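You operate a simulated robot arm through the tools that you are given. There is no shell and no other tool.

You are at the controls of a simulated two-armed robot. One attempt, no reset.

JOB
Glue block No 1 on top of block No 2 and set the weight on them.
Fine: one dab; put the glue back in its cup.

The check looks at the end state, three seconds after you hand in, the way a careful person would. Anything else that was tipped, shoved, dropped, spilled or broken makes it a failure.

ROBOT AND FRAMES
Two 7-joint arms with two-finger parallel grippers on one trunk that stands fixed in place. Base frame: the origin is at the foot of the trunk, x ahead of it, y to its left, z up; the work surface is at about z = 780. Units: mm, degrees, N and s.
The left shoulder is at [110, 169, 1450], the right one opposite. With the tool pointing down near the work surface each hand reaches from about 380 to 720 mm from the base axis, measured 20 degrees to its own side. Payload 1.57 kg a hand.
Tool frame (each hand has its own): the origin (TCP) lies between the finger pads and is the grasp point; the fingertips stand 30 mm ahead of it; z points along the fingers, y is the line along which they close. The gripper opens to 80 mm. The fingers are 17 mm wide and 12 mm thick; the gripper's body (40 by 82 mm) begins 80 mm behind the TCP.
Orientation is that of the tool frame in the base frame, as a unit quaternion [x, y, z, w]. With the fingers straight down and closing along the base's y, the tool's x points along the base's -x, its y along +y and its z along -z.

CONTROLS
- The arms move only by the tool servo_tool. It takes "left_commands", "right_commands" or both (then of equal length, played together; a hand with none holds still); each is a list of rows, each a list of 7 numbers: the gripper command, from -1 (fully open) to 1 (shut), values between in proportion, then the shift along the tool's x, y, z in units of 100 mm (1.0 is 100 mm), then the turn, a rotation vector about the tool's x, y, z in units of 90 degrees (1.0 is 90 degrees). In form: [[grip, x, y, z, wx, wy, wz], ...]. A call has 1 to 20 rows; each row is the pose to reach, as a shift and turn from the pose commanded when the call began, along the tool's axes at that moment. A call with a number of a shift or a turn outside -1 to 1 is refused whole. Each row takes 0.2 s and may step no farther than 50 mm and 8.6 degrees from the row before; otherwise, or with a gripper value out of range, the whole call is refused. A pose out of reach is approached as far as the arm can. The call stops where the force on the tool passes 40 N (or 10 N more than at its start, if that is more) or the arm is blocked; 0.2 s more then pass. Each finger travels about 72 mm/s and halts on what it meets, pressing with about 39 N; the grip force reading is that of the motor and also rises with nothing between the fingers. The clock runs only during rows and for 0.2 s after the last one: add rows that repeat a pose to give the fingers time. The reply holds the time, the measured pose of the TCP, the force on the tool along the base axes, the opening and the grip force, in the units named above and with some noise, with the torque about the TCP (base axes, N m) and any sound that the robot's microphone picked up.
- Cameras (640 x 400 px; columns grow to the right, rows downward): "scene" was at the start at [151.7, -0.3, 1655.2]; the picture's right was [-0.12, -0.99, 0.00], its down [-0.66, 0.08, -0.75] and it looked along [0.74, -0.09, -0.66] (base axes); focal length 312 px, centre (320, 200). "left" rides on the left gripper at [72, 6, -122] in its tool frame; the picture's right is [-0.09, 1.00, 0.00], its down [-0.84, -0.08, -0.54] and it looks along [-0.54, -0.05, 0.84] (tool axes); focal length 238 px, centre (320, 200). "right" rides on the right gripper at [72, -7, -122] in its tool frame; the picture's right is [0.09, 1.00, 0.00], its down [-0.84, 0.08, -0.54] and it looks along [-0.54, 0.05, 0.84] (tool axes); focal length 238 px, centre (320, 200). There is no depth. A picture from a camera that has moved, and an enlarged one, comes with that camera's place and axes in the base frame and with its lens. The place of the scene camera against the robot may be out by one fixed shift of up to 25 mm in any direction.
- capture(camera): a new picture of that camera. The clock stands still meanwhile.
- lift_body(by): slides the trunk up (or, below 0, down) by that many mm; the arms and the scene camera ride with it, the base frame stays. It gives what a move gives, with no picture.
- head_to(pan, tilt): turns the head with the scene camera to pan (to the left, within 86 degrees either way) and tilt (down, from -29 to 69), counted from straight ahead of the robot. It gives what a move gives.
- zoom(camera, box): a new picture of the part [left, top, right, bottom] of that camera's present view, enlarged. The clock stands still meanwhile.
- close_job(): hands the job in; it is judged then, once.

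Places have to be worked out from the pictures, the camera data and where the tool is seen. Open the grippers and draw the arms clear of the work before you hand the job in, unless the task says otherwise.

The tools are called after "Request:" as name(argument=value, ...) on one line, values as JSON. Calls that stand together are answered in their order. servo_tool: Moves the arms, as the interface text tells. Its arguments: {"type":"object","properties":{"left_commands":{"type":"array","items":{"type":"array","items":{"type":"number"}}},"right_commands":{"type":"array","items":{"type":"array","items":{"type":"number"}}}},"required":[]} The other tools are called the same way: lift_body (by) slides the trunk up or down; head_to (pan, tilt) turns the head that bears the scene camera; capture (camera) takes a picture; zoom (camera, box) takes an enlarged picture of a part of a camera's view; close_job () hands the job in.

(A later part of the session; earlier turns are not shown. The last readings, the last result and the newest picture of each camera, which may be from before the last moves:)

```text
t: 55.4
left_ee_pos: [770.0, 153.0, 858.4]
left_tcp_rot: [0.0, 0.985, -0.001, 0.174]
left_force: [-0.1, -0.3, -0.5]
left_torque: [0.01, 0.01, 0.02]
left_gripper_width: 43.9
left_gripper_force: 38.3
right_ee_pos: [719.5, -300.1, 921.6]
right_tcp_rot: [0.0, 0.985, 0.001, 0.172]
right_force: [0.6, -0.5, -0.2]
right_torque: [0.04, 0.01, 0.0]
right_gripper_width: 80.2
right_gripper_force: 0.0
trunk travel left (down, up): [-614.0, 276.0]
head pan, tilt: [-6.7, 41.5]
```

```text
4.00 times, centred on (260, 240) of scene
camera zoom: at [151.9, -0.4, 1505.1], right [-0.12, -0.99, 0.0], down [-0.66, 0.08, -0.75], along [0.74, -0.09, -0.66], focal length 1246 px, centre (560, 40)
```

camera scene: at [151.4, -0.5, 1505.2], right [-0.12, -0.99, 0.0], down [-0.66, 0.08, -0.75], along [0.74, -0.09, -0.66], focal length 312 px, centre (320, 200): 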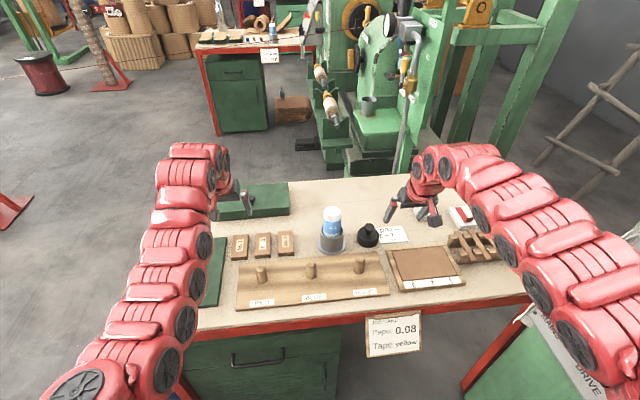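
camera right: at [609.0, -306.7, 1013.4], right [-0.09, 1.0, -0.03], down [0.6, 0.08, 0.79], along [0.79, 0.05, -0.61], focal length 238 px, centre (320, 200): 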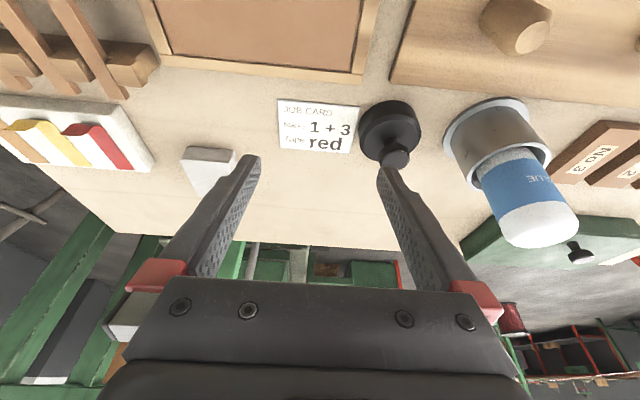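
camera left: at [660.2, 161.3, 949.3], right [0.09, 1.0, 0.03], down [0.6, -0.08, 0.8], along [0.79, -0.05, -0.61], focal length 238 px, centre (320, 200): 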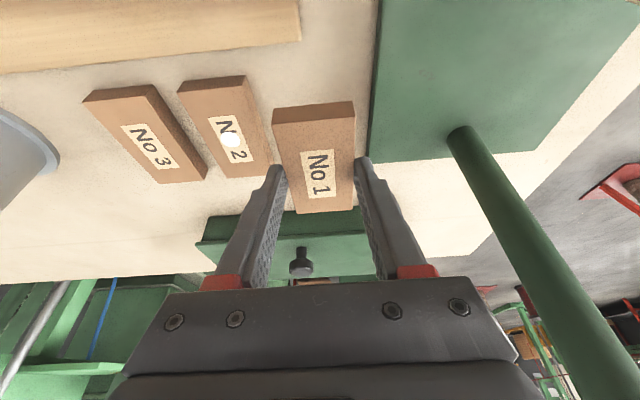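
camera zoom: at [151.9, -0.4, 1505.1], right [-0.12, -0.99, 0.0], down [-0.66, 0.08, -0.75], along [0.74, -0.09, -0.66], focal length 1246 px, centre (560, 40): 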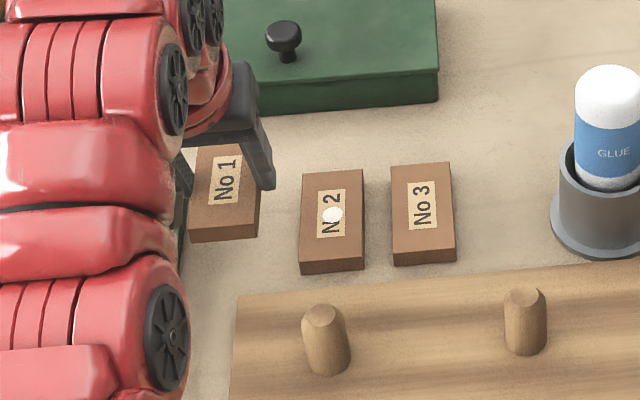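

Block 1 is lifted without slipping. I'll carry it 65 mm in -y to above block 2 and then compare edges.

Request:
servo_tool(left_commands=[[1, 0, -0.1, 0, 0, 0, 0], [1, 0, -0.3, 0, 0, 0, 0], [1, 0, -0.5, 0, 0, 0, 0], [1, 0, -0.65, 0, 0, 0, 0], [1, 0, -0.65, 0, 0, 0, 0]])

Request:
capture(camera="left")

Request:
zoom(camera="left", box=[220, 60, 420, 220])

Request:
zoom(camera="scene", box=[210, 190, 310, 290])

Request:
capture(camera="right")

```text
t: 56.6
left_ee_pos: [769.8, 88.6, 859.2]
left_tcp_rot: [-0.001, 0.985, 0.0, 0.175]
left_force: [0.6, 0.6, -1.5]
left_torque: [0.0, 0.03, -0.02]
left_gripper_width: 44.0
left_gripper_force: 38.8
right_ee_pos: [718.9, -300.4, 921.5]
right_tcp_rot: [0.001, 0.985, 0.0, 0.172]
right_force: [-0.2, -0.5, -0.3]
right_torque: [-0.03, 0.0, 0.01]
right_gripper_width: 80.1
right_gripper_force: 0.1
trunk travel left (down, up): [-614.0, 276.0]
head pan, tilt: [-6.7, 41.5]
```

```text
taken
camera left: at [660.9, 95.6, 949.2], right [0.09, 1.0, 0.03], down [0.6, -0.08, 0.8], along [0.8, -0.05, -0.6], focal length 238 px, centre (320, 200)
```

left: 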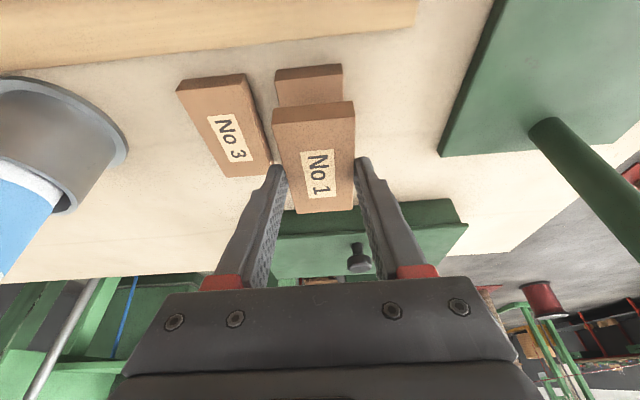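

```text
2.50 times, centred on (320, 140) of left
camera zoom: at [660.9, 95.6, 949.2], right [0.09, 1.0, 0.03], down [0.6, -0.08, 0.8], along [0.8, -0.05, -0.6], focal length 596 px, centre (320, 350)
```

zoom: 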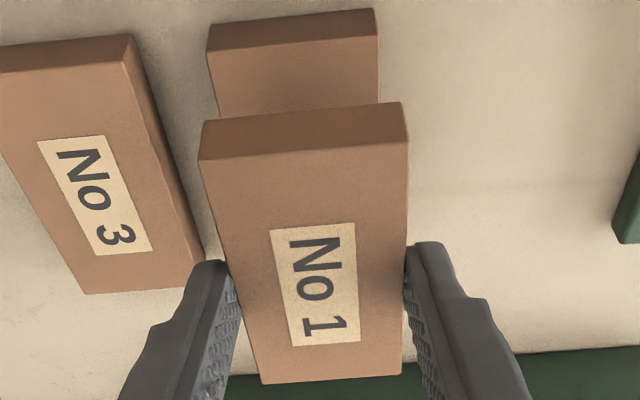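

```text
4.00 times, centred on (260, 240) of scene
camera zoom: at [151.8, -0.1, 1505.2], right [-0.12, -0.99, 0.0], down [-0.66, 0.08, -0.75], along [0.74, -0.09, -0.66], focal length 1246 px, centre (560, 40)
```

zoom: 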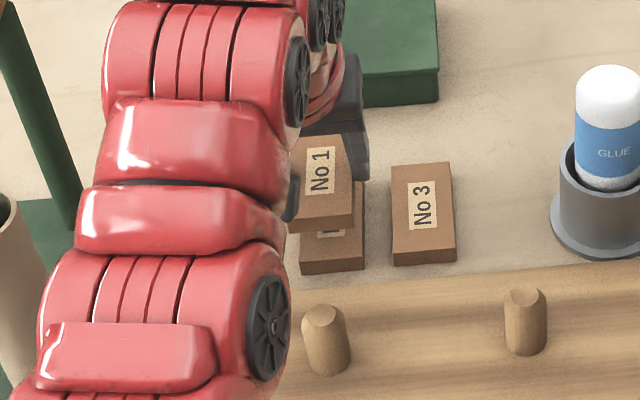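

```text
taken
camera right: at [609.2, -306.6, 1013.3], right [-0.09, 1.0, -0.03], down [0.6, 0.08, 0.79], along [0.79, 0.05, -0.61], focal length 238 px, centre (320, 200)
```

right: 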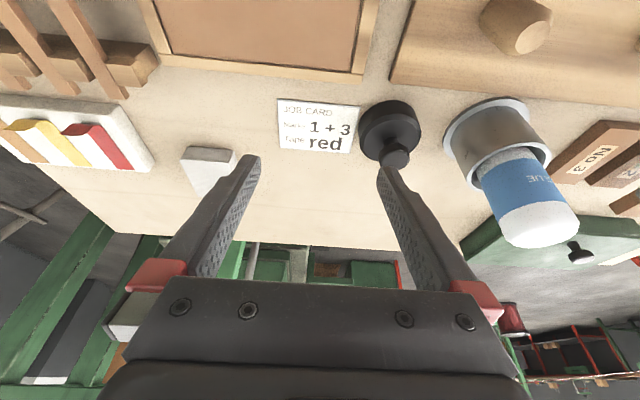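

Block 1 sits 2.2 mm too far in +y relative to block 2; in x they agree. I'll correct that and lower 22 mm.

Request:
servo_tool(left_commands=[[1, 0, -0.022, 0, 0, 0, 0], [1, 0.019, -0.022, 0.052, 0, 0, 0], [1, 0.038, -0.022, 0.104, 0, 0, 0], [1, 0.057, -0.022, 0.156, 0, 0, 0], [1, 0.075, -0.022, 0.207, 0, 0, 0], [1, 0.075, -0.022, 0.207, 0, 0, 0]])

Request:
zoom(camera="left", box=[220, 60, 420, 220])

Request:
zoom(camera="scene", box=[210, 190, 310, 290])

```text
t: 58.0
left_ee_pos: [769.8, 85.2, 836.4]
left_tcp_rot: [0.001, 0.985, -0.002, 0.174]
left_force: [-0.1, 0.8, -0.9]
left_torque: [0.02, 0.01, 0.0]
left_gripper_width: 44.2
left_gripper_force: 39.0
right_ee_pos: [718.5, -299.5, 923.5]
right_tcp_rot: [0.001, 0.985, 0.001, 0.172]
right_force: [-0.4, 0.3, -1.3]
right_torque: [0.02, 0.06, -0.02]
right_gripper_width: 80.0
right_gripper_force: 0.0
trunk travel left (down, up): [-614.0, 276.0]
head pan, tilt: [-6.7, 41.5]
```

```text
2.50 times, centred on (320, 140) of left
camera zoom: at [660.6, 93.4, 926.5], right [0.09, 1.0, 0.03], down [0.6, -0.08, 0.8], along [0.79, -0.05, -0.61], focal length 596 px, centre (320, 350)
```

zoom: 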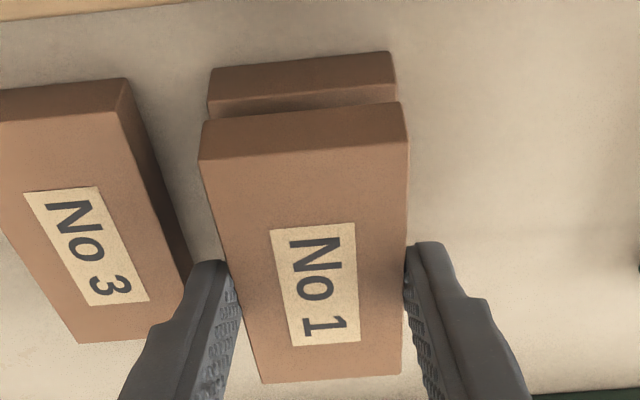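

```text
4.00 times, centred on (260, 240) of scene
camera zoom: at [151.7, -0.4, 1505.2], right [-0.12, -0.99, 0.0], down [-0.66, 0.08, -0.75], along [0.74, -0.09, -0.66], focal length 1246 px, centre (560, 40)
```

zoom: 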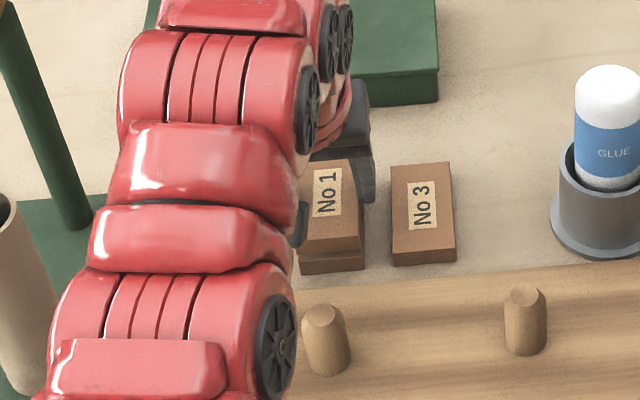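

The blocks are aligned within a millimetre in both directions, with about 5 mm of gap left. I'll lower in 1 mm steps.

Request:
servo_tool(left_commands=[[1, 0.0034, 0, 0.0094, 0, 0, 0], [1, 0.0068, 0, 0.0188, 0, 0, 0], [1, 0.0103, 0, 0.0282, 0, 0, 0], [1, 0.0137, 0, 0.0376, 0, 0, 0]])

Request:
zoom(camera="left", box=[220, 60, 420, 220])

```text
t: 59.0
left_ee_pos: [768.8, 86.4, 832.8]
left_tcp_rot: [-0.001, 0.985, -0.002, 0.174]
left_force: [-0.2, -0.6, -0.6]
left_torque: [-0.02, 0.0, 0.02]
left_gripper_width: 43.9
left_gripper_force: 39.2
right_ee_pos: [718.2, -301.1, 922.6]
right_tcp_rot: [0.001, 0.985, 0.001, 0.171]
right_force: [-0.1, 0.1, 0.4]
right_torque: [-0.01, 0.03, 0.02]
right_gripper_width: 79.8
right_gripper_force: 0.0
trunk travel left (down, up): [-614.0, 276.0]
head pan, tilt: [-6.7, 41.5]
```

```text
2.50 times, centred on (320, 140) of left
camera zoom: at [660.7, 93.5, 923.4], right [0.09, 1.0, 0.03], down [0.6, -0.08, 0.8], along [0.79, -0.05, -0.6], focal length 596 px, centre (320, 350)
```

zoom: 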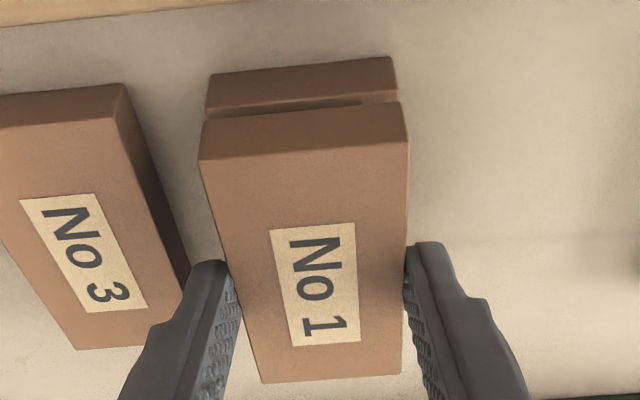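

There is no contact yet and the gap is closing evenly. I'll lower 3 mm more.

Request:
servo_tool(left_commands=[[1, 0.0034, 0, 0.0094, 0, 0, 0], [1, 0.0068, 0, 0.0188, 0, 0, 0], [1, 0.0085, 0, 0.0235, 0, 0, 0]])

Request:
zoom(camera="left", box=[220, 60, 420, 220])

```text
t: 59.8
left_ee_pos: [771.2, 85.6, 832.0]
left_tcp_rot: [-0.001, 0.985, -0.001, 0.173]
left_force: [0.0, -0.2, -1.6]
left_torque: [0.02, 0.02, 0.03]
left_gripper_width: 44.0
left_gripper_force: 38.6
right_ee_pos: [718.1, -301.1, 921.4]
right_tcp_rot: [0.0, 0.985, 0.0, 0.172]
right_force: [0.1, -0.4, -0.1]
right_torque: [-0.02, 0.06, -0.01]
right_gripper_width: 80.1
right_gripper_force: 0.0
trunk travel left (down, up): [-614.0, 276.0]
head pan, tilt: [-6.7, 41.5]
```

```text
2.50 times, centred on (320, 140) of left
camera zoom: at [660.7, 93.5, 920.9], right [0.09, 1.0, 0.03], down [0.6, -0.08, 0.8], along [0.79, -0.05, -0.6], focal length 596 px, centre (320, 350)
```

zoom: 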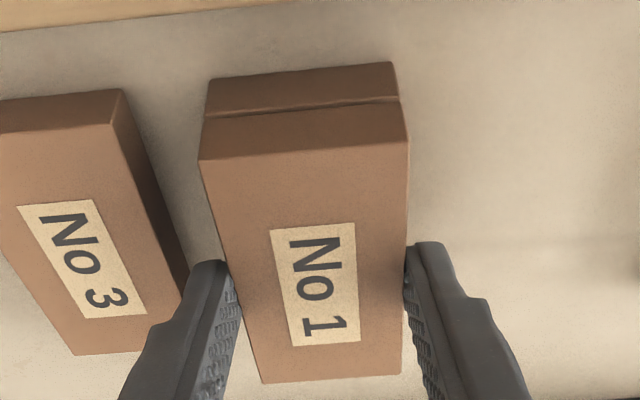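

The gap is almost closed and there is still no force. Two more millimetres.

Request:
servo_tool(left_commands=[[1, 0.0017, 0, 0.0047, 0, 0, 0], [1, 0.0034, 0, 0.0094, 0, 0, 0], [1, 0.0051, 0, 0.0141, 0, 0, 0]])

Request:
zoom(camera="left", box=[220, 60, 420, 220])

```text
t: 60.6
left_ee_pos: [770.3, 86.6, 829.6]
left_tcp_rot: [0.0, 0.985, -0.001, 0.175]
left_force: [0.0, -0.7, -0.2]
left_torque: [0.01, 0.02, 0.02]
left_gripper_width: 44.1
left_gripper_force: 39.4
right_ee_pos: [719.2, -300.9, 923.0]
right_tcp_rot: [0.0, 0.985, 0.001, 0.172]
right_force: [0.1, 0.3, 0.6]
right_torque: [-0.05, -0.02, -0.04]
right_gripper_width: 79.9
right_gripper_force: 0.0
trunk travel left (down, up): [-614.0, 276.0]
head pan, tilt: [-6.7, 41.5]
```

```text
2.50 times, centred on (320, 140) of left
camera zoom: at [660.8, 93.2, 919.4], right [0.09, 1.0, 0.03], down [0.6, -0.08, 0.8], along [0.8, -0.05, -0.6], focal length 596 px, centre (320, 350)
```

zoom: 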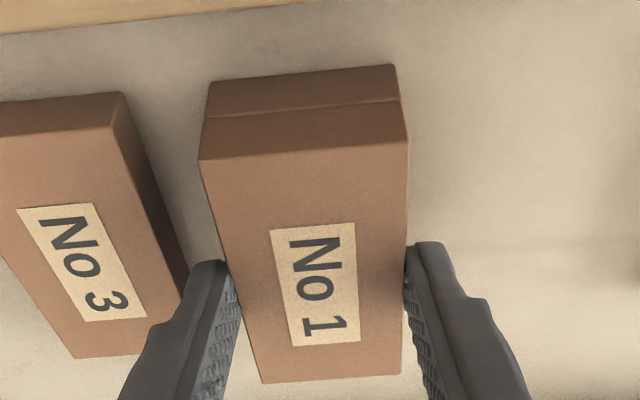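

The seam looks closed, so I'll press one more millimetre to confirm contact by force.

Request:
servo_tool(left_commands=[[1, 0.0017, 0, 0.0047, 0, 0, 0], [1, 0.0034, 0, 0.0094, 0, 0, 0], [1, 0.0034, 0, 0.0094, 0, 0, 0]])

Request:
zoom(camera="left", box=[220, 60, 420, 220])

```text
t: 61.4
left_ee_pos: [770.1, 86.5, 829.7]
left_tcp_rot: [-0.001, 0.984, -0.001, 0.176]
left_force: [0.2, 0.3, 7.9]
left_torque: [0.02, 0.25, 0.02]
left_gripper_width: 44.2
left_gripper_force: 39.4
right_ee_pos: [717.7, -300.1, 922.5]
right_tcp_rot: [0.001, 0.985, 0.0, 0.173]
right_force: [0.1, -0.4, 0.1]
right_torque: [0.01, -0.02, -0.02]
right_gripper_width: 80.1
right_gripper_force: 0.0
trunk travel left (down, up): [-614.0, 276.0]
head pan, tilt: [-6.7, 41.5]
```

```text
2.50 times, centred on (320, 140) of left
camera zoom: at [660.5, 93.2, 919.1], right [0.09, 1.0, 0.03], down [0.6, -0.08, 0.8], along [0.8, -0.05, -0.6], focal length 596 px, centre (320, 350)
```

zoom: 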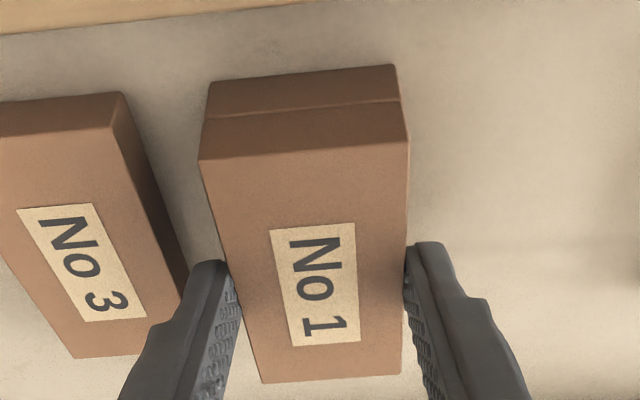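

Contact is confirmed at about 8 N, so block 1 rests flush on block 2. I'll open only to about 54 mm to stay clear of block 3, holding position.

Request:
servo_tool(left_commands=[[-0.12, 0, 0, 0, 0, 0, 0], [-0.2, 0, 0, 0, 0, 0, 0], [-0.3, 0, 0, 0, 0, 0, 0], [-0.35, 0, 0, 0, 0, 0, 0], [-0.35, 0, 0, 0, 0, 0, 0]])

Request:
zoom(camera="left", box=[220, 60, 420, 220])

```text
t: 62.6
left_ee_pos: [770.4, 85.4, 827.3]
left_tcp_rot: [0.0, 0.985, 0.0, 0.174]
left_force: [0.5, -0.4, -0.4]
left_torque: [0.02, 0.01, -0.05]
left_gripper_width: 53.9
left_gripper_force: 0.0
right_ee_pos: [718.4, -298.5, 922.3]
right_tcp_rot: [0.001, 0.985, 0.0, 0.172]
right_force: [0.3, 0.2, 0.0]
right_torque: [0.02, 0.01, -0.01]
right_gripper_width: 79.8
right_gripper_force: 0.0
trunk travel left (down, up): [-614.0, 276.0]
head pan, tilt: [-6.7, 41.5]
```

```text
2.50 times, centred on (320, 140) of left
camera zoom: at [660.9, 93.1, 917.9], right [0.09, 1.0, 0.03], down [0.6, -0.08, 0.8], along [0.8, -0.05, -0.6], focal length 596 px, centre (320, 350)
```

zoom: 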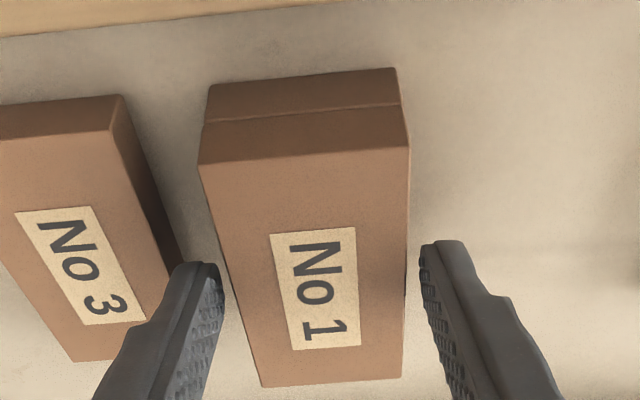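

Both fingers are free of the block and the stack is flush. I'll raise the left hand straight up.

Request:
servo_tool(left_commands=[[-0.35, -0.007, -0.008, -0.019, 0, 0, 0], [-0.35, -0.034, -0.008, -0.094, 0, 0, 0], [-0.35, -0.103, -0.008, -0.282, 0, 0, 0], [-0.35, -0.205, -0.008, -0.564, 0, 0, 0], [-0.35, -0.342, -0.008, -0.94, 0, 0, 0], [-0.35, -0.342, -0.008, -0.94, 0, 0, 0]])

Request:
capture(camera="left")

Request:
zoom(camera="left", box=[200, 0, 420, 160])

Request:
capture(camera="scene")

```text
t: 64.0
left_ee_pos: [770.9, 86.5, 926.2]
left_tcp_rot: [0.0, 0.985, -0.002, 0.173]
left_force: [1.2, 0.2, -0.6]
left_torque: [0.02, 0.0, 0.01]
left_gripper_width: 54.2
left_gripper_force: 0.1
right_ee_pos: [718.8, -300.3, 922.1]
right_tcp_rot: [0.0, 0.985, 0.001, 0.172]
right_force: [0.8, 0.6, 0.6]
right_torque: [-0.04, -0.03, -0.02]
right_gripper_width: 80.2
right_gripper_force: 0.1
trunk travel left (down, up): [-614.0, 276.0]
head pan, tilt: [-6.7, 41.5]
```

```text
taken
camera left: at [661.2, 93.5, 1016.3], right [0.09, 1.0, 0.03], down [0.6, -0.08, 0.8], along [0.8, -0.05, -0.6], focal length 238 px, centre (320, 200)
```

left: 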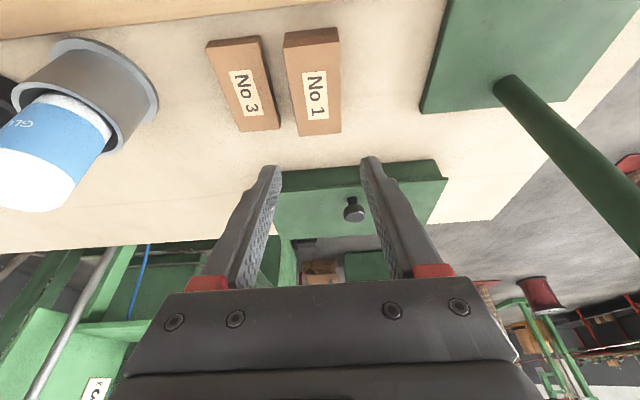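

```text
2.50 times, centred on (310, 80) of left
camera zoom: at [661.2, 93.5, 1016.3], right [0.09, 1.0, 0.03], down [0.6, -0.08, 0.8], along [0.8, -0.05, -0.6], focal length 596 px, centre (345, 500)
```

zoom: 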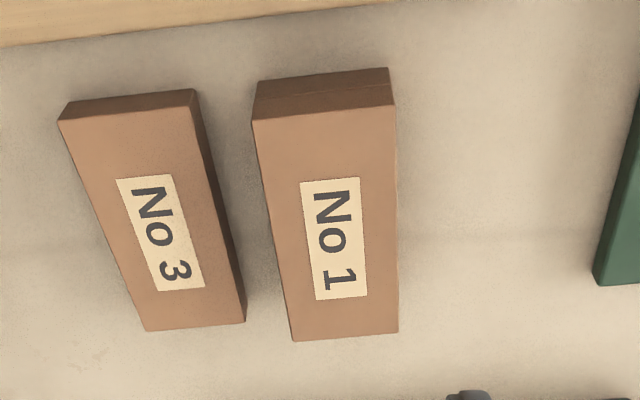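

```text
taken
camera scene: at [152.1, -0.4, 1505.1], right [-0.12, -0.99, 0.0], down [-0.66, 0.08, -0.75], along [0.74, -0.09, -0.66], focal length 312 px, centre (320, 200)
```

scene: 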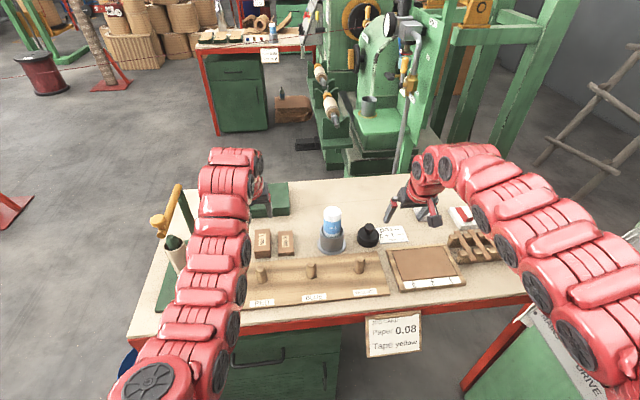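

The stack is neatly aligned with block 1 on top. I'll retract the left hand up and outward to its parking spot so the right arm can bring the weight.

Request:
servo_tool(left_commands=[[-0.35, 0.02, 0.05, -0.195, 0, 0, 0], [-0.35, 0.1, 0.2, -0.39, 0, 0, 0], [-0.35, 0.18, 0.37, -0.584, 0, 0, 0], [-0.35, 0.26, 0.54, -0.779, 0, 0, 0], [-0.35, 0.337, 0.7, -0.974, 0, 0, 0], [-0.35, 0.337, 0.7, -0.974, 0, 0, 0]])

Request:
servo_tool(left_commands=[[-0.2, 0.1, 0.04, -0.05, 0, 0.055, 0], [-0.2, 0.22, 0.09, -0.1, 0, 0.11, 0], [-0.2, 0.34, 0.14, -0.15, 0, 0.165, 0], [-0.2, 0.45, 0.19, -0.2, 0, 0.2222, 0], [-0.2, 0.45, 0.19, -0.2, 0, 0.2222, 0]])

Request:
capture(camera="scene")

Request:
zoom(camera="scene", box=[230, 190, 430, 315])

Request:
capture(camera="right")

```text
t: 65.4
left_ee_pos: [704.8, 154.2, 1007.1]
left_tcp_rot: [-0.001, 0.985, 0.0, 0.174]
left_force: [0.1, 0.1, -0.3]
left_torque: [-0.01, 0.04, 0.0]
left_gripper_width: 53.7
left_gripper_force: 0.1
right_ee_pos: [719.1, -301.5, 922.9]
right_tcp_rot: [0.0, 0.985, 0.0, 0.172]
right_force: [-0.5, 0.6, 0.5]
right_torque: [0.02, 0.01, -0.03]
right_gripper_width: 80.0
right_gripper_force: 0.0
trunk travel left (down, up): [-614.0, 276.0]
head pan, tilt: [-6.7, 41.5]
```

```text
t: 66.6
left_ee_pos: [654.8, 174.6, 1013.6]
left_tcp_rot: [0.0, 1.0, -0.001, 0.0]
left_force: [-0.8, 0.4, 0.0]
left_torque: [-0.02, 0.03, -0.01]
left_gripper_width: 47.9
left_gripper_force: 0.1
right_ee_pos: [718.6, -299.8, 921.4]
right_tcp_rot: [0.0, 0.985, 0.0, 0.173]
right_force: [0.3, 0.7, -0.9]
right_torque: [0.0, 0.0, 0.01]
right_gripper_width: 79.9
right_gripper_force: 0.0
trunk travel left (down, up): [-614.0, 276.0]
head pan, tilt: [-6.7, 41.5]
```

```text
taken
camera scene: at [151.6, -0.2, 1505.2], right [-0.12, -0.99, 0.0], down [-0.66, 0.08, -0.75], along [0.74, -0.09, -0.66], focal length 312 px, centre (320, 200)
```

scene: 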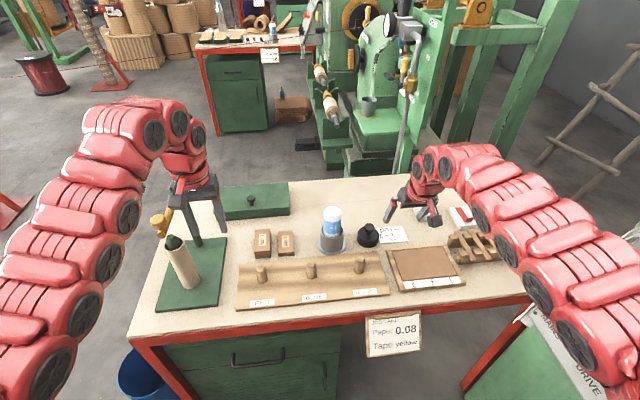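

```text
3.20 times, centred on (330, 252) of scene
camera zoom: at [151.6, -0.2, 1505.2], right [-0.12, -0.99, 0.0], down [-0.66, 0.08, -0.75], along [0.74, -0.09, -0.66], focal length 997 px, centre (288, 32)
```

zoom: 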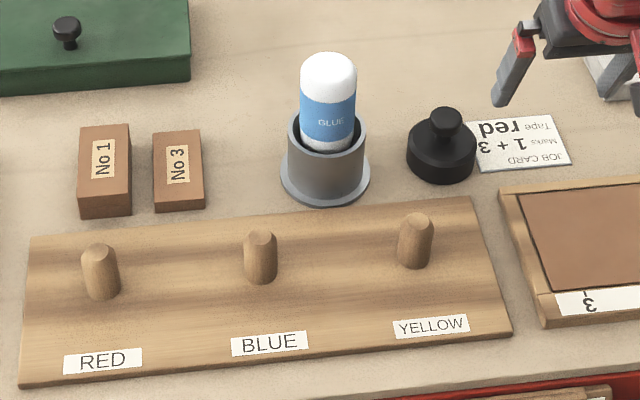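

```text
taken
camera right: at [609.2, -306.6, 1013.3], right [-0.09, 1.0, -0.03], down [0.6, 0.08, 0.79], along [0.79, 0.05, -0.61], focal length 238 px, centre (320, 200)
```

right: 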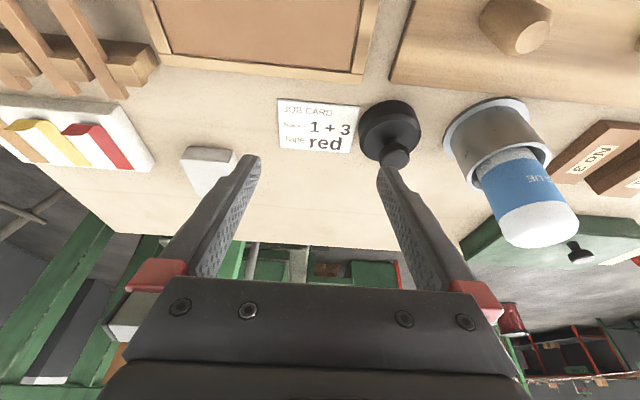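

Now for the weight. I'll zoom in to measure its body, knob and exact position.

Request:
zoom(camera="right", box=[330, 80, 450, 180])

Request:
zoom(camera="scene", box=[340, 205, 410, 265])

Request:
zoom(camera="left", box=[0, 130, 160, 250])

```text
4.00 times, centred on (390, 130) of right
camera zoom: at [609.2, -306.6, 1013.3], right [-0.09, 1.0, -0.03], down [0.6, 0.08, 0.79], along [0.79, 0.05, -0.61], focal length 953 px, centre (40, 480)
```

zoom: 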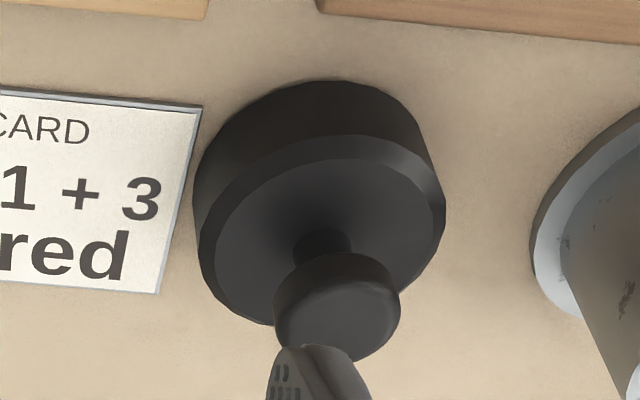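

```text
6.67 times, centred on (375, 235) of scene
camera zoom: at [151.6, -0.2, 1505.2], right [-0.12, -0.99, 0.0], down [-0.66, 0.08, -0.75], along [0.74, -0.09, -0.66], focal length 2077 px, centre (-47, -33)
```

zoom: 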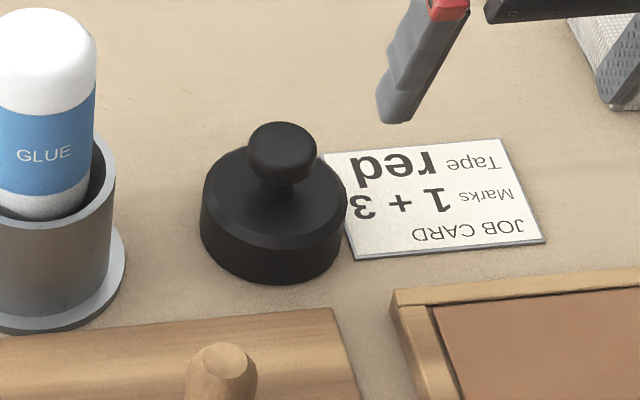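

```text
3.33 times, centred on (80, 190) of left
camera zoom: at [584.3, 182.4, 1134.1], right [0.09, 1.0, 0.0], down [0.84, -0.08, 0.54], along [0.54, -0.05, -0.84], focal length 794 px, centre (1120, 233)
```

zoom: 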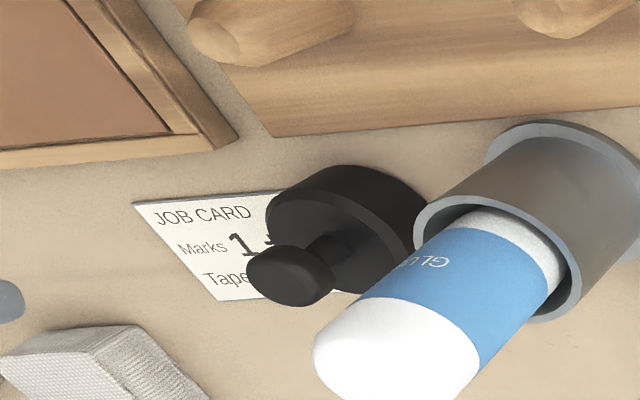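

The weight is centred at about (765.5,-224), with a body about 66 mm wide, its top near z≈808, and a 31 mm knob at z≈823–840. I'll bring the right hand above it, leaning 32° so the same lean will reach the stack later.

Request:
servo_tool(right_commands=[[-1, -0.08, 0.15, 0.012, 0, -0.0267, 0], [-1, -0.158, 0.3, 0.023, 0, -0.0533, 0], [-1, -0.236, 0.46, 0.035, 0, -0.08, 0], [-1, -0.315, 0.61, 0.046, 0, -0.1067, 0], [-1, -0.394, 0.76, 0.058, 0, -0.1333, 0], [-1, -0.394, 0.76, 0.058, 0, -0.1333, 0]])

Request:
capture(camera="right")

Request:
zoom(camera="right", box=[240, 0, 440, 120])

Request:
capture(camera="scene")

```text
t: 68.0
left_ee_pos: [655.8, 175.0, 1012.6]
left_tcp_rot: [0.0, 1.0, 0.0, 0.0]
left_force: [0.0, -0.9, -1.0]
left_torque: [0.02, -0.02, 0.02]
left_gripper_width: 48.2
left_gripper_force: 0.2
right_ee_pos: [777.8, -227.5, 929.9]
right_tcp_rot: [0.001, 0.962, 0.001, 0.274]
right_force: [0.0, -0.6, 0.1]
right_torque: [0.02, 0.0, 0.0]
right_gripper_width: 80.2
right_gripper_force: 0.1
right hand out of reach, approached as far as the arm can: row 1, 2, 3, 4, 5, 6
trunk travel left (down, up): [-614.0, 276.0]
head pan, tilt: [-6.7, 41.5]
```

```text
taken
camera right: at [652.7, -233.7, 996.5], right [-0.08, 1.0, -0.05], down [0.43, 0.08, 0.9], along [0.9, 0.05, -0.43], focal length 238 px, centre (320, 200)
```

right: 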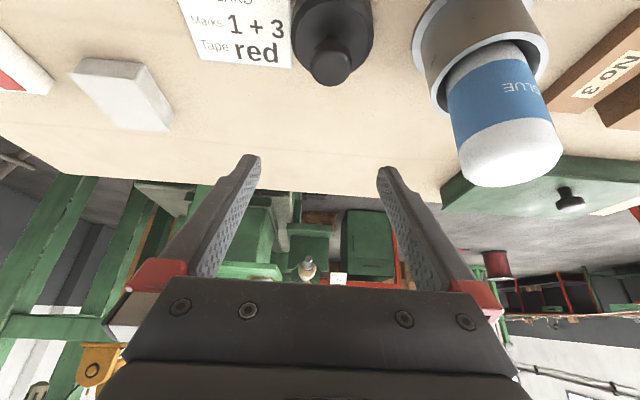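

```text
3.20 times, centred on (340, 60) of right
camera zoom: at [652.7, -233.7, 996.5], right [-0.08, 1.0, -0.05], down [0.43, 0.08, 0.9], along [0.9, 0.05, -0.43], focal length 763 px, centre (256, 648)
```

zoom: 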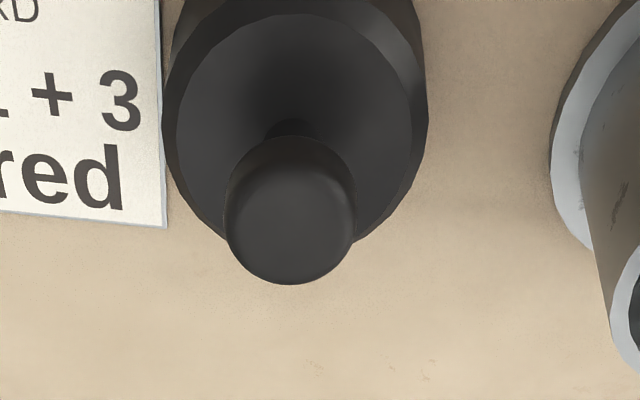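

```text
taken
camera scene: at [151.6, -0.7, 1505.2], right [-0.12, -0.99, 0.0], down [-0.66, 0.08, -0.75], along [0.74, -0.09, -0.66], focal length 312 px, centre (320, 200)
```

scene: 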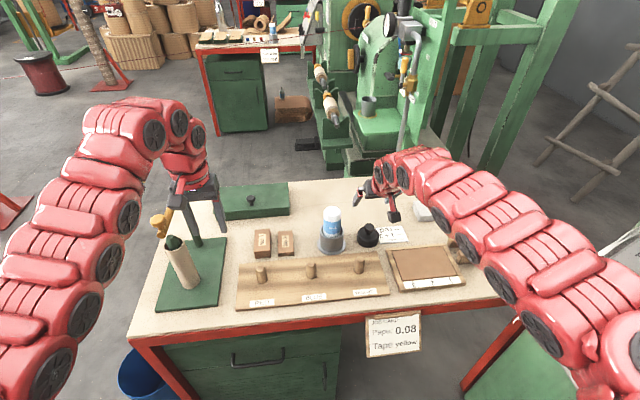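

An inner limit pushed the hand about 20 mm further ahead; lower down it should ease. The knob refines to (764.5,-224.7), so I'll go to about (758,-224.7,880) and check.

Request:
servo_tool(right_commands=[[-1, 0.108, 0.007, 0.08, 0, 0, 0], [-1, 0.216, 0.014, 0.16, 0, 0, 0], [-1, 0.324, 0.021, 0.241, 0, 0, 0], [-1, 0.432, 0.028, 0.321, 0, 0, 0], [-1, 0.432, 0.028, 0.321, 0, 0, 0]])

Request:
capture(camera="right")

Request:
zoom(camera="scene", box=[330, 180, 430, 260])

Request:
zoom(camera="left", box=[0, 130, 160, 250])

```text
t: 69.2
left_ee_pos: [655.9, 174.3, 1011.7]
left_tcp_rot: [0.0, 1.0, 0.0, 0.0]
left_force: [-0.1, 0.7, -0.1]
left_torque: [-0.04, -0.02, 0.01]
left_gripper_width: 48.1
left_gripper_force: 0.0
right_ee_pos: [769.1, -224.7, 877.5]
right_tcp_rot: [0.0, 0.962, 0.001, 0.275]
right_force: [0.0, 0.0, 0.4]
right_torque: [0.03, 0.01, 0.0]
right_gripper_width: 79.8
right_gripper_force: 0.1
right hand out of reach, approached as far as the arm can: row 1, 2, 3, 4, 5
trunk travel left (down, up): [-614.0, 276.0]
head pan, tilt: [-6.7, 41.5]
```

```text
taken
camera right: at [643.3, -232.0, 942.9], right [-0.08, 1.0, -0.05], down [0.42, 0.08, 0.9], along [0.9, 0.05, -0.43], focal length 238 px, centre (320, 200)
```

right: 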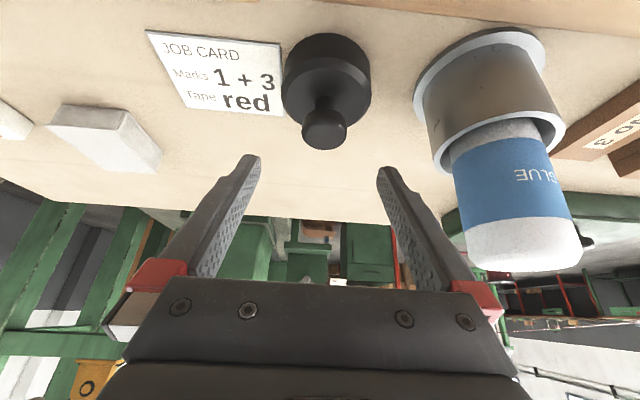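

```text
5.00 times, centred on (380, 220) of scene
camera zoom: at [151.6, -0.4, 1505.2], right [-0.12, -0.99, 0.0], down [-0.66, 0.08, -0.75], along [0.74, -0.09, -0.66], focal length 1558 px, centre (20, 100)
```

zoom: 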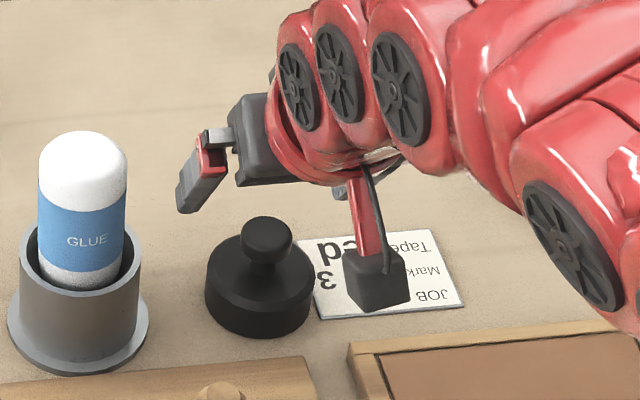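

```text
3.33 times, centred on (80, 190) of left
camera zoom: at [584.3, 182.4, 1134.0], right [0.09, 1.0, 0.0], down [0.84, -0.08, 0.54], along [0.54, -0.05, -0.84], focal length 794 px, centre (1120, 233)
```

zoom: 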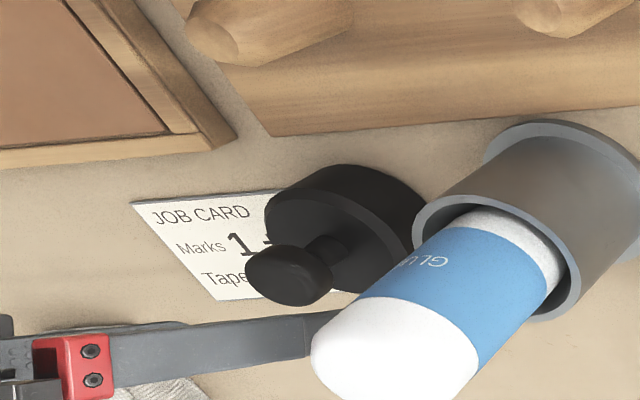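

The arm sits at an inner limit that eases with height, so I'll come down and back together toward (758,-224.7,846), staying above the weight's body.

Request:
servo_tool(right_commands=[[-1, 0.07, 0, 0.075, 0, 0, 0], [-1, 0.137, 0, 0.127, 0, 0, 0], [-1, 0.2, 0, 0.17, 0, 0, 0], [-1, 0.26, 0, 0.21, 0, 0, 0], [-1, 0.26, 0, 0.21, 0, 0, 0]])

Request:
capture(camera="right")

Request:
zoom(camera="scene", box=[330, 190, 430, 270])

Request:
zoom(camera="left", box=[0, 130, 160, 250])

```text
t: 70.4
left_ee_pos: [656.0, 175.2, 1011.5]
left_tcp_rot: [0.0, 1.0, 0.0, 0.0]
left_force: [0.0, -0.5, -0.1]
left_torque: [-0.01, 0.02, -0.03]
left_gripper_width: 48.0
left_gripper_force: 0.0
right_ee_pos: [757.7, -226.1, 843.7]
right_tcp_rot: [0.001, 0.962, 0.0, 0.274]
right_force: [0.8, 0.2, -0.1]
right_torque: [0.01, 0.01, -0.01]
right_gripper_width: 80.2
right_gripper_force: 0.0
trunk travel left (down, up): [-614.0, 276.0]
head pan, tilt: [-6.7, 41.5]
```

```text
taken
camera right: at [632.2, -232.3, 910.5], right [-0.08, 1.0, -0.05], down [0.43, 0.08, 0.9], along [0.9, 0.05, -0.43], focal length 238 px, centre (320, 200)
```

right: 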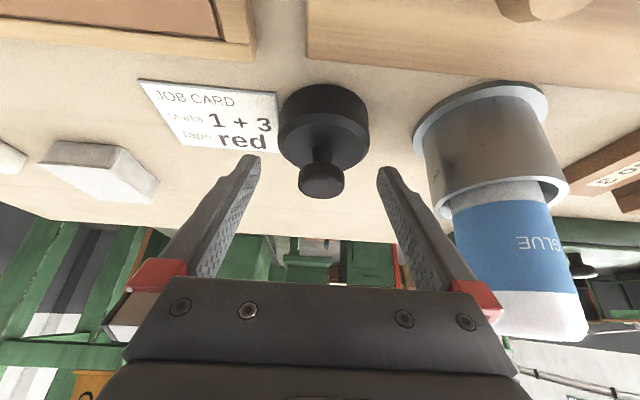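

```text
5.00 times, centred on (380, 230) of scene
camera zoom: at [151.6, -0.3, 1505.2], right [-0.12, -0.99, 0.0], down [-0.66, 0.08, -0.75], along [0.74, -0.09, -0.66], focal length 1558 px, centre (20, 50)
```

zoom: 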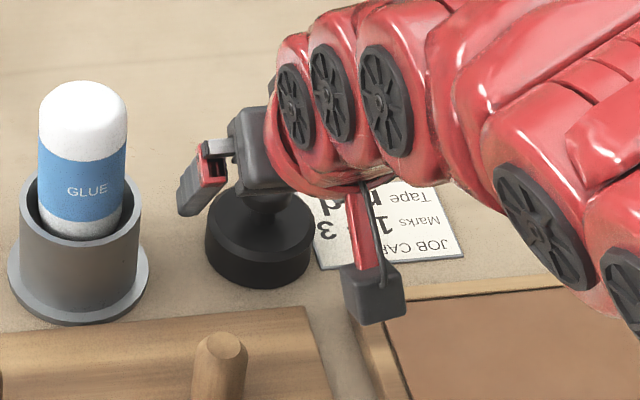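

```text
3.33 times, centred on (80, 190) of left
camera zoom: at [584.4, 182.5, 1134.0], right [0.09, 1.0, 0.0], down [0.84, -0.08, 0.54], along [0.54, -0.05, -0.84], focal length 794 px, centre (1120, 233)
```

zoom: 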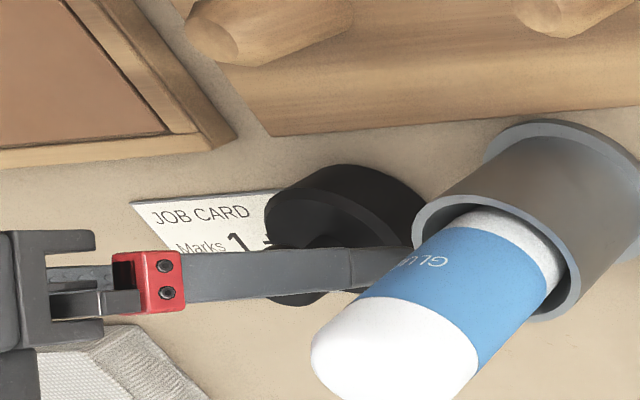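

The knob is centred between the fingers, with the tips about 5 mm above the weight's body. I'll close on the knob.

Request:
servo_tool(right_commands=[[-0.3, 0, 0.004, 0, 0, 0, 0], [0.0, 0, 0.004, 0, 0, 0, 0], [0.3, 0, 0.004, 0, 0, 0, 0], [1, 0, 0.004, 0, 0, 0, 0], [1, 0, 0.004, 0, 0, 0, 0], [1, 0, 0.004, 0, 0, 0, 0]])

Request:
capture(camera="right")

Request:
zoom(camera="scene", box=[330, 190, 430, 270])

```text
t: 71.8
left_ee_pos: [655.6, 175.9, 1010.8]
left_tcp_rot: [0.001, 1.0, -0.001, 0.0]
left_force: [-0.1, -0.5, 0.5]
left_torque: [-0.01, 0.01, -0.02]
left_gripper_width: 48.0
left_gripper_force: 0.2
right_ee_pos: [757.7, -225.8, 843.2]
right_tcp_rot: [0.001, 0.962, 0.001, 0.274]
right_force: [1.2, 1.1, 1.9]
right_torque: [0.01, -0.06, -0.01]
right_gripper_width: 29.1
right_gripper_force: 38.5
trunk travel left (down, up): [-614.0, 276.0]
head pan, tilt: [-6.7, 41.5]
```

```text
taken
camera right: at [632.4, -231.5, 910.7], right [-0.08, 1.0, -0.05], down [0.43, 0.08, 0.9], along [0.9, 0.05, -0.43], focal length 238 px, centre (320, 200)
```

right: 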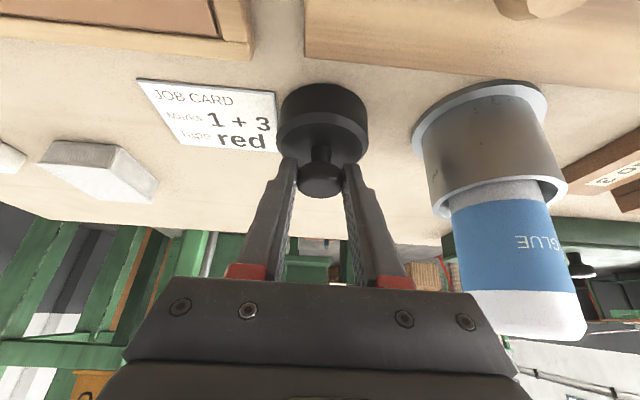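

```text
5.00 times, centred on (380, 230) of scene
camera zoom: at [151.7, 0.0, 1505.2], right [-0.12, -0.99, 0.0], down [-0.66, 0.08, -0.75], along [0.74, -0.09, -0.66], focal length 1558 px, centre (20, 50)
```

zoom: 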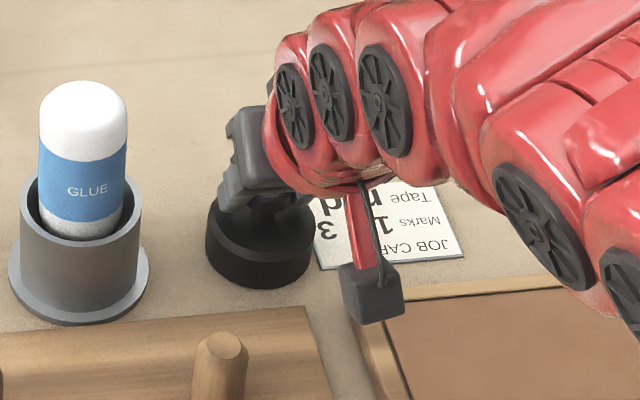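

The knob is gripped at 29 mm with 38.5 N. I'll lift slowly, first 8 mm, and check the load.

Request:
servo_tool(right_commands=[[1, -0.01, 0, -0.017, 0, 0, 0], [1, -0.021, 0, -0.034, 0, 0, 0], [1, -0.042, 0, -0.068, 0, 0, 0], [1, -0.042, 0, -0.068, 0, 0, 0], [1, -0.042, 0, -0.068, 0, 0, 0]])

Request:
capture(camera="right")

Request:
zoom(camera="scene", box=[330, 190, 430, 270])

```text
t: 73.0
left_ee_pos: [657.1, 175.2, 1010.8]
left_tcp_rot: [0.0, 1.0, 0.0, 0.0]
left_force: [-0.8, -0.1, 0.7]
left_torque: [-0.03, 0.0, -0.01]
left_gripper_width: 48.0
left_gripper_force: 0.1
right_ee_pos: [761.3, -227.0, 849.6]
right_tcp_rot: [0.001, 0.962, 0.0, 0.274]
right_force: [0.5, -0.1, -6.4]
right_torque: [-0.01, 0.02, -0.01]
right_gripper_width: 28.9
right_gripper_force: 38.9
right hand out of reach, approached as far as the arm can: row 3, 4, 5
trunk travel left (down, up): [-614.0, 276.0]
head pan, tilt: [-6.7, 41.5]
```

```text
taken
camera right: at [635.5, -232.4, 916.7], right [-0.08, 1.0, -0.05], down [0.43, 0.08, 0.9], along [0.9, 0.05, -0.43], focal length 238 px, centre (320, 200)
```

right: 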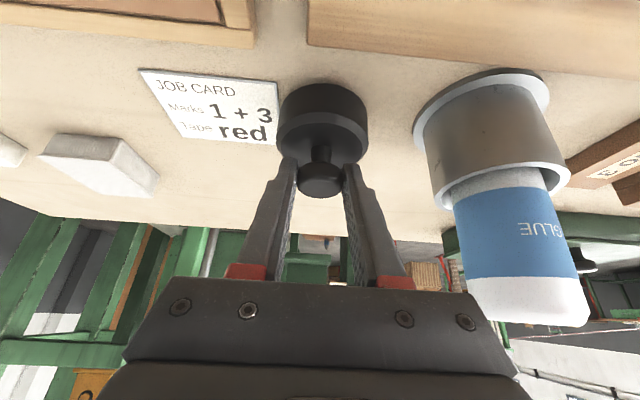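

```text
5.00 times, centred on (380, 230) of scene
camera zoom: at [152.7, -0.7, 1505.1], right [-0.12, -0.99, 0.0], down [-0.66, 0.08, -0.75], along [0.74, -0.09, -0.66], focal length 1558 px, centre (20, 50)
```

zoom: 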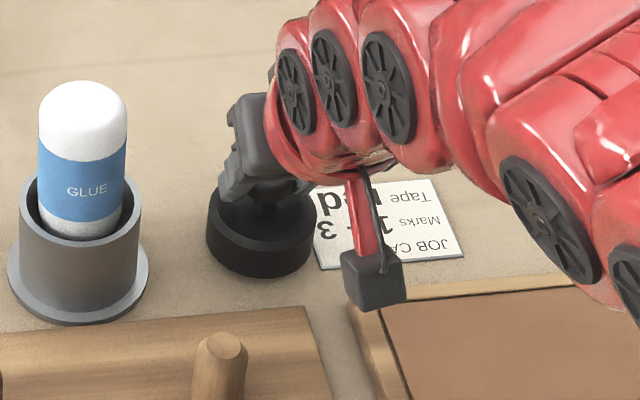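

The weight is up (about 6.4 N, so around 0.65 kg) and steady. To clear the glue bottle with room to spare I'll raise the whole trunk 165 mm, keeping the arm in a comfortable posture.

Request:
lift_body(by=165)

Request:
capture(camera="right")

Request:
capture(camera="scene")

Request:
zoom(camera="left", box=[0, 80, 300, 280])

```text
t: 74.9
left_ee_pos: [657.9, 174.8, 1176.6]
left_tcp_rot: [0.0, 1.0, 0.0, 0.0]
left_force: [0.3, 0.1, 0.1]
left_torque: [-0.03, -0.01, 0.01]
left_gripper_width: 47.7
left_gripper_force: 0.0
right_ee_pos: [761.2, -227.0, 1015.2]
right_tcp_rot: [0.001, 0.962, 0.001, 0.273]
right_force: [0.2, -0.2, -6.8]
right_torque: [-0.02, 0.06, 0.0]
right_gripper_width: 29.2
right_gripper_force: 38.6
trunk travel left (down, up): [-779.0, 111.0]
head pan, tilt: [-6.7, 41.5]
```

```text
taken
camera right: at [635.8, -232.4, 1081.5], right [-0.08, 1.0, -0.05], down [0.43, 0.08, 0.9], along [0.9, 0.05, -0.43], focal length 238 px, centre (320, 200)
```

right: 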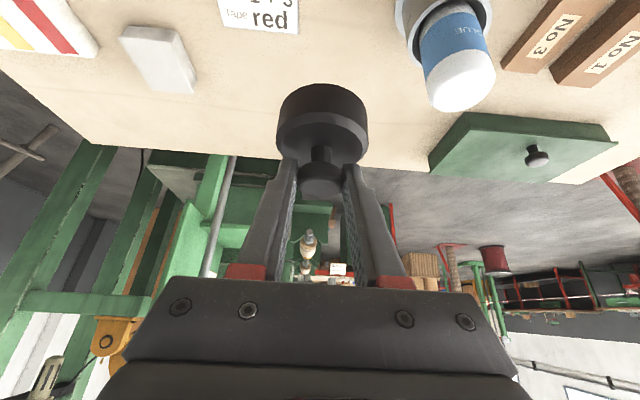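

```text
taken
camera scene: at [153.2, -0.7, 1670.0], right [-0.12, -0.99, 0.0], down [-0.66, 0.08, -0.75], along [0.74, -0.09, -0.66], focal length 312 px, centre (320, 200)
```

scene: 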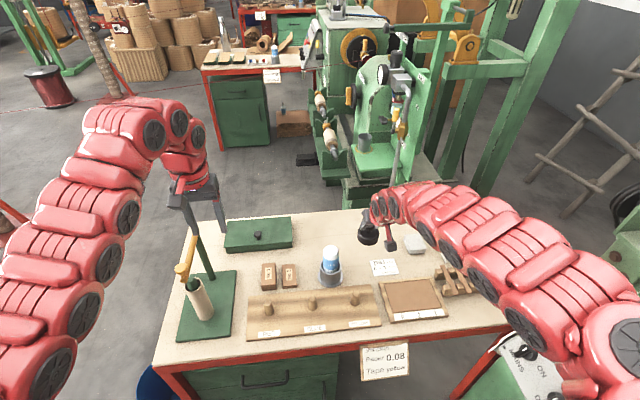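

```text
2.00 times, centred on (150, 180) of left
camera zoom: at [585.5, 182.2, 1298.4], right [0.09, 1.0, 0.0], down [0.84, -0.08, 0.54], along [0.54, -0.05, -0.84], focal length 477 px, centre (660, 240)
```

zoom: 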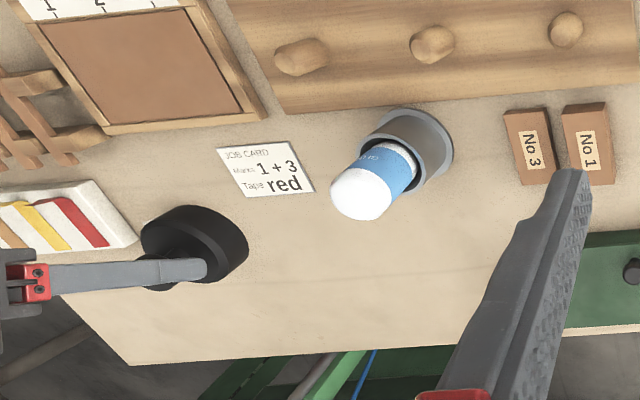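

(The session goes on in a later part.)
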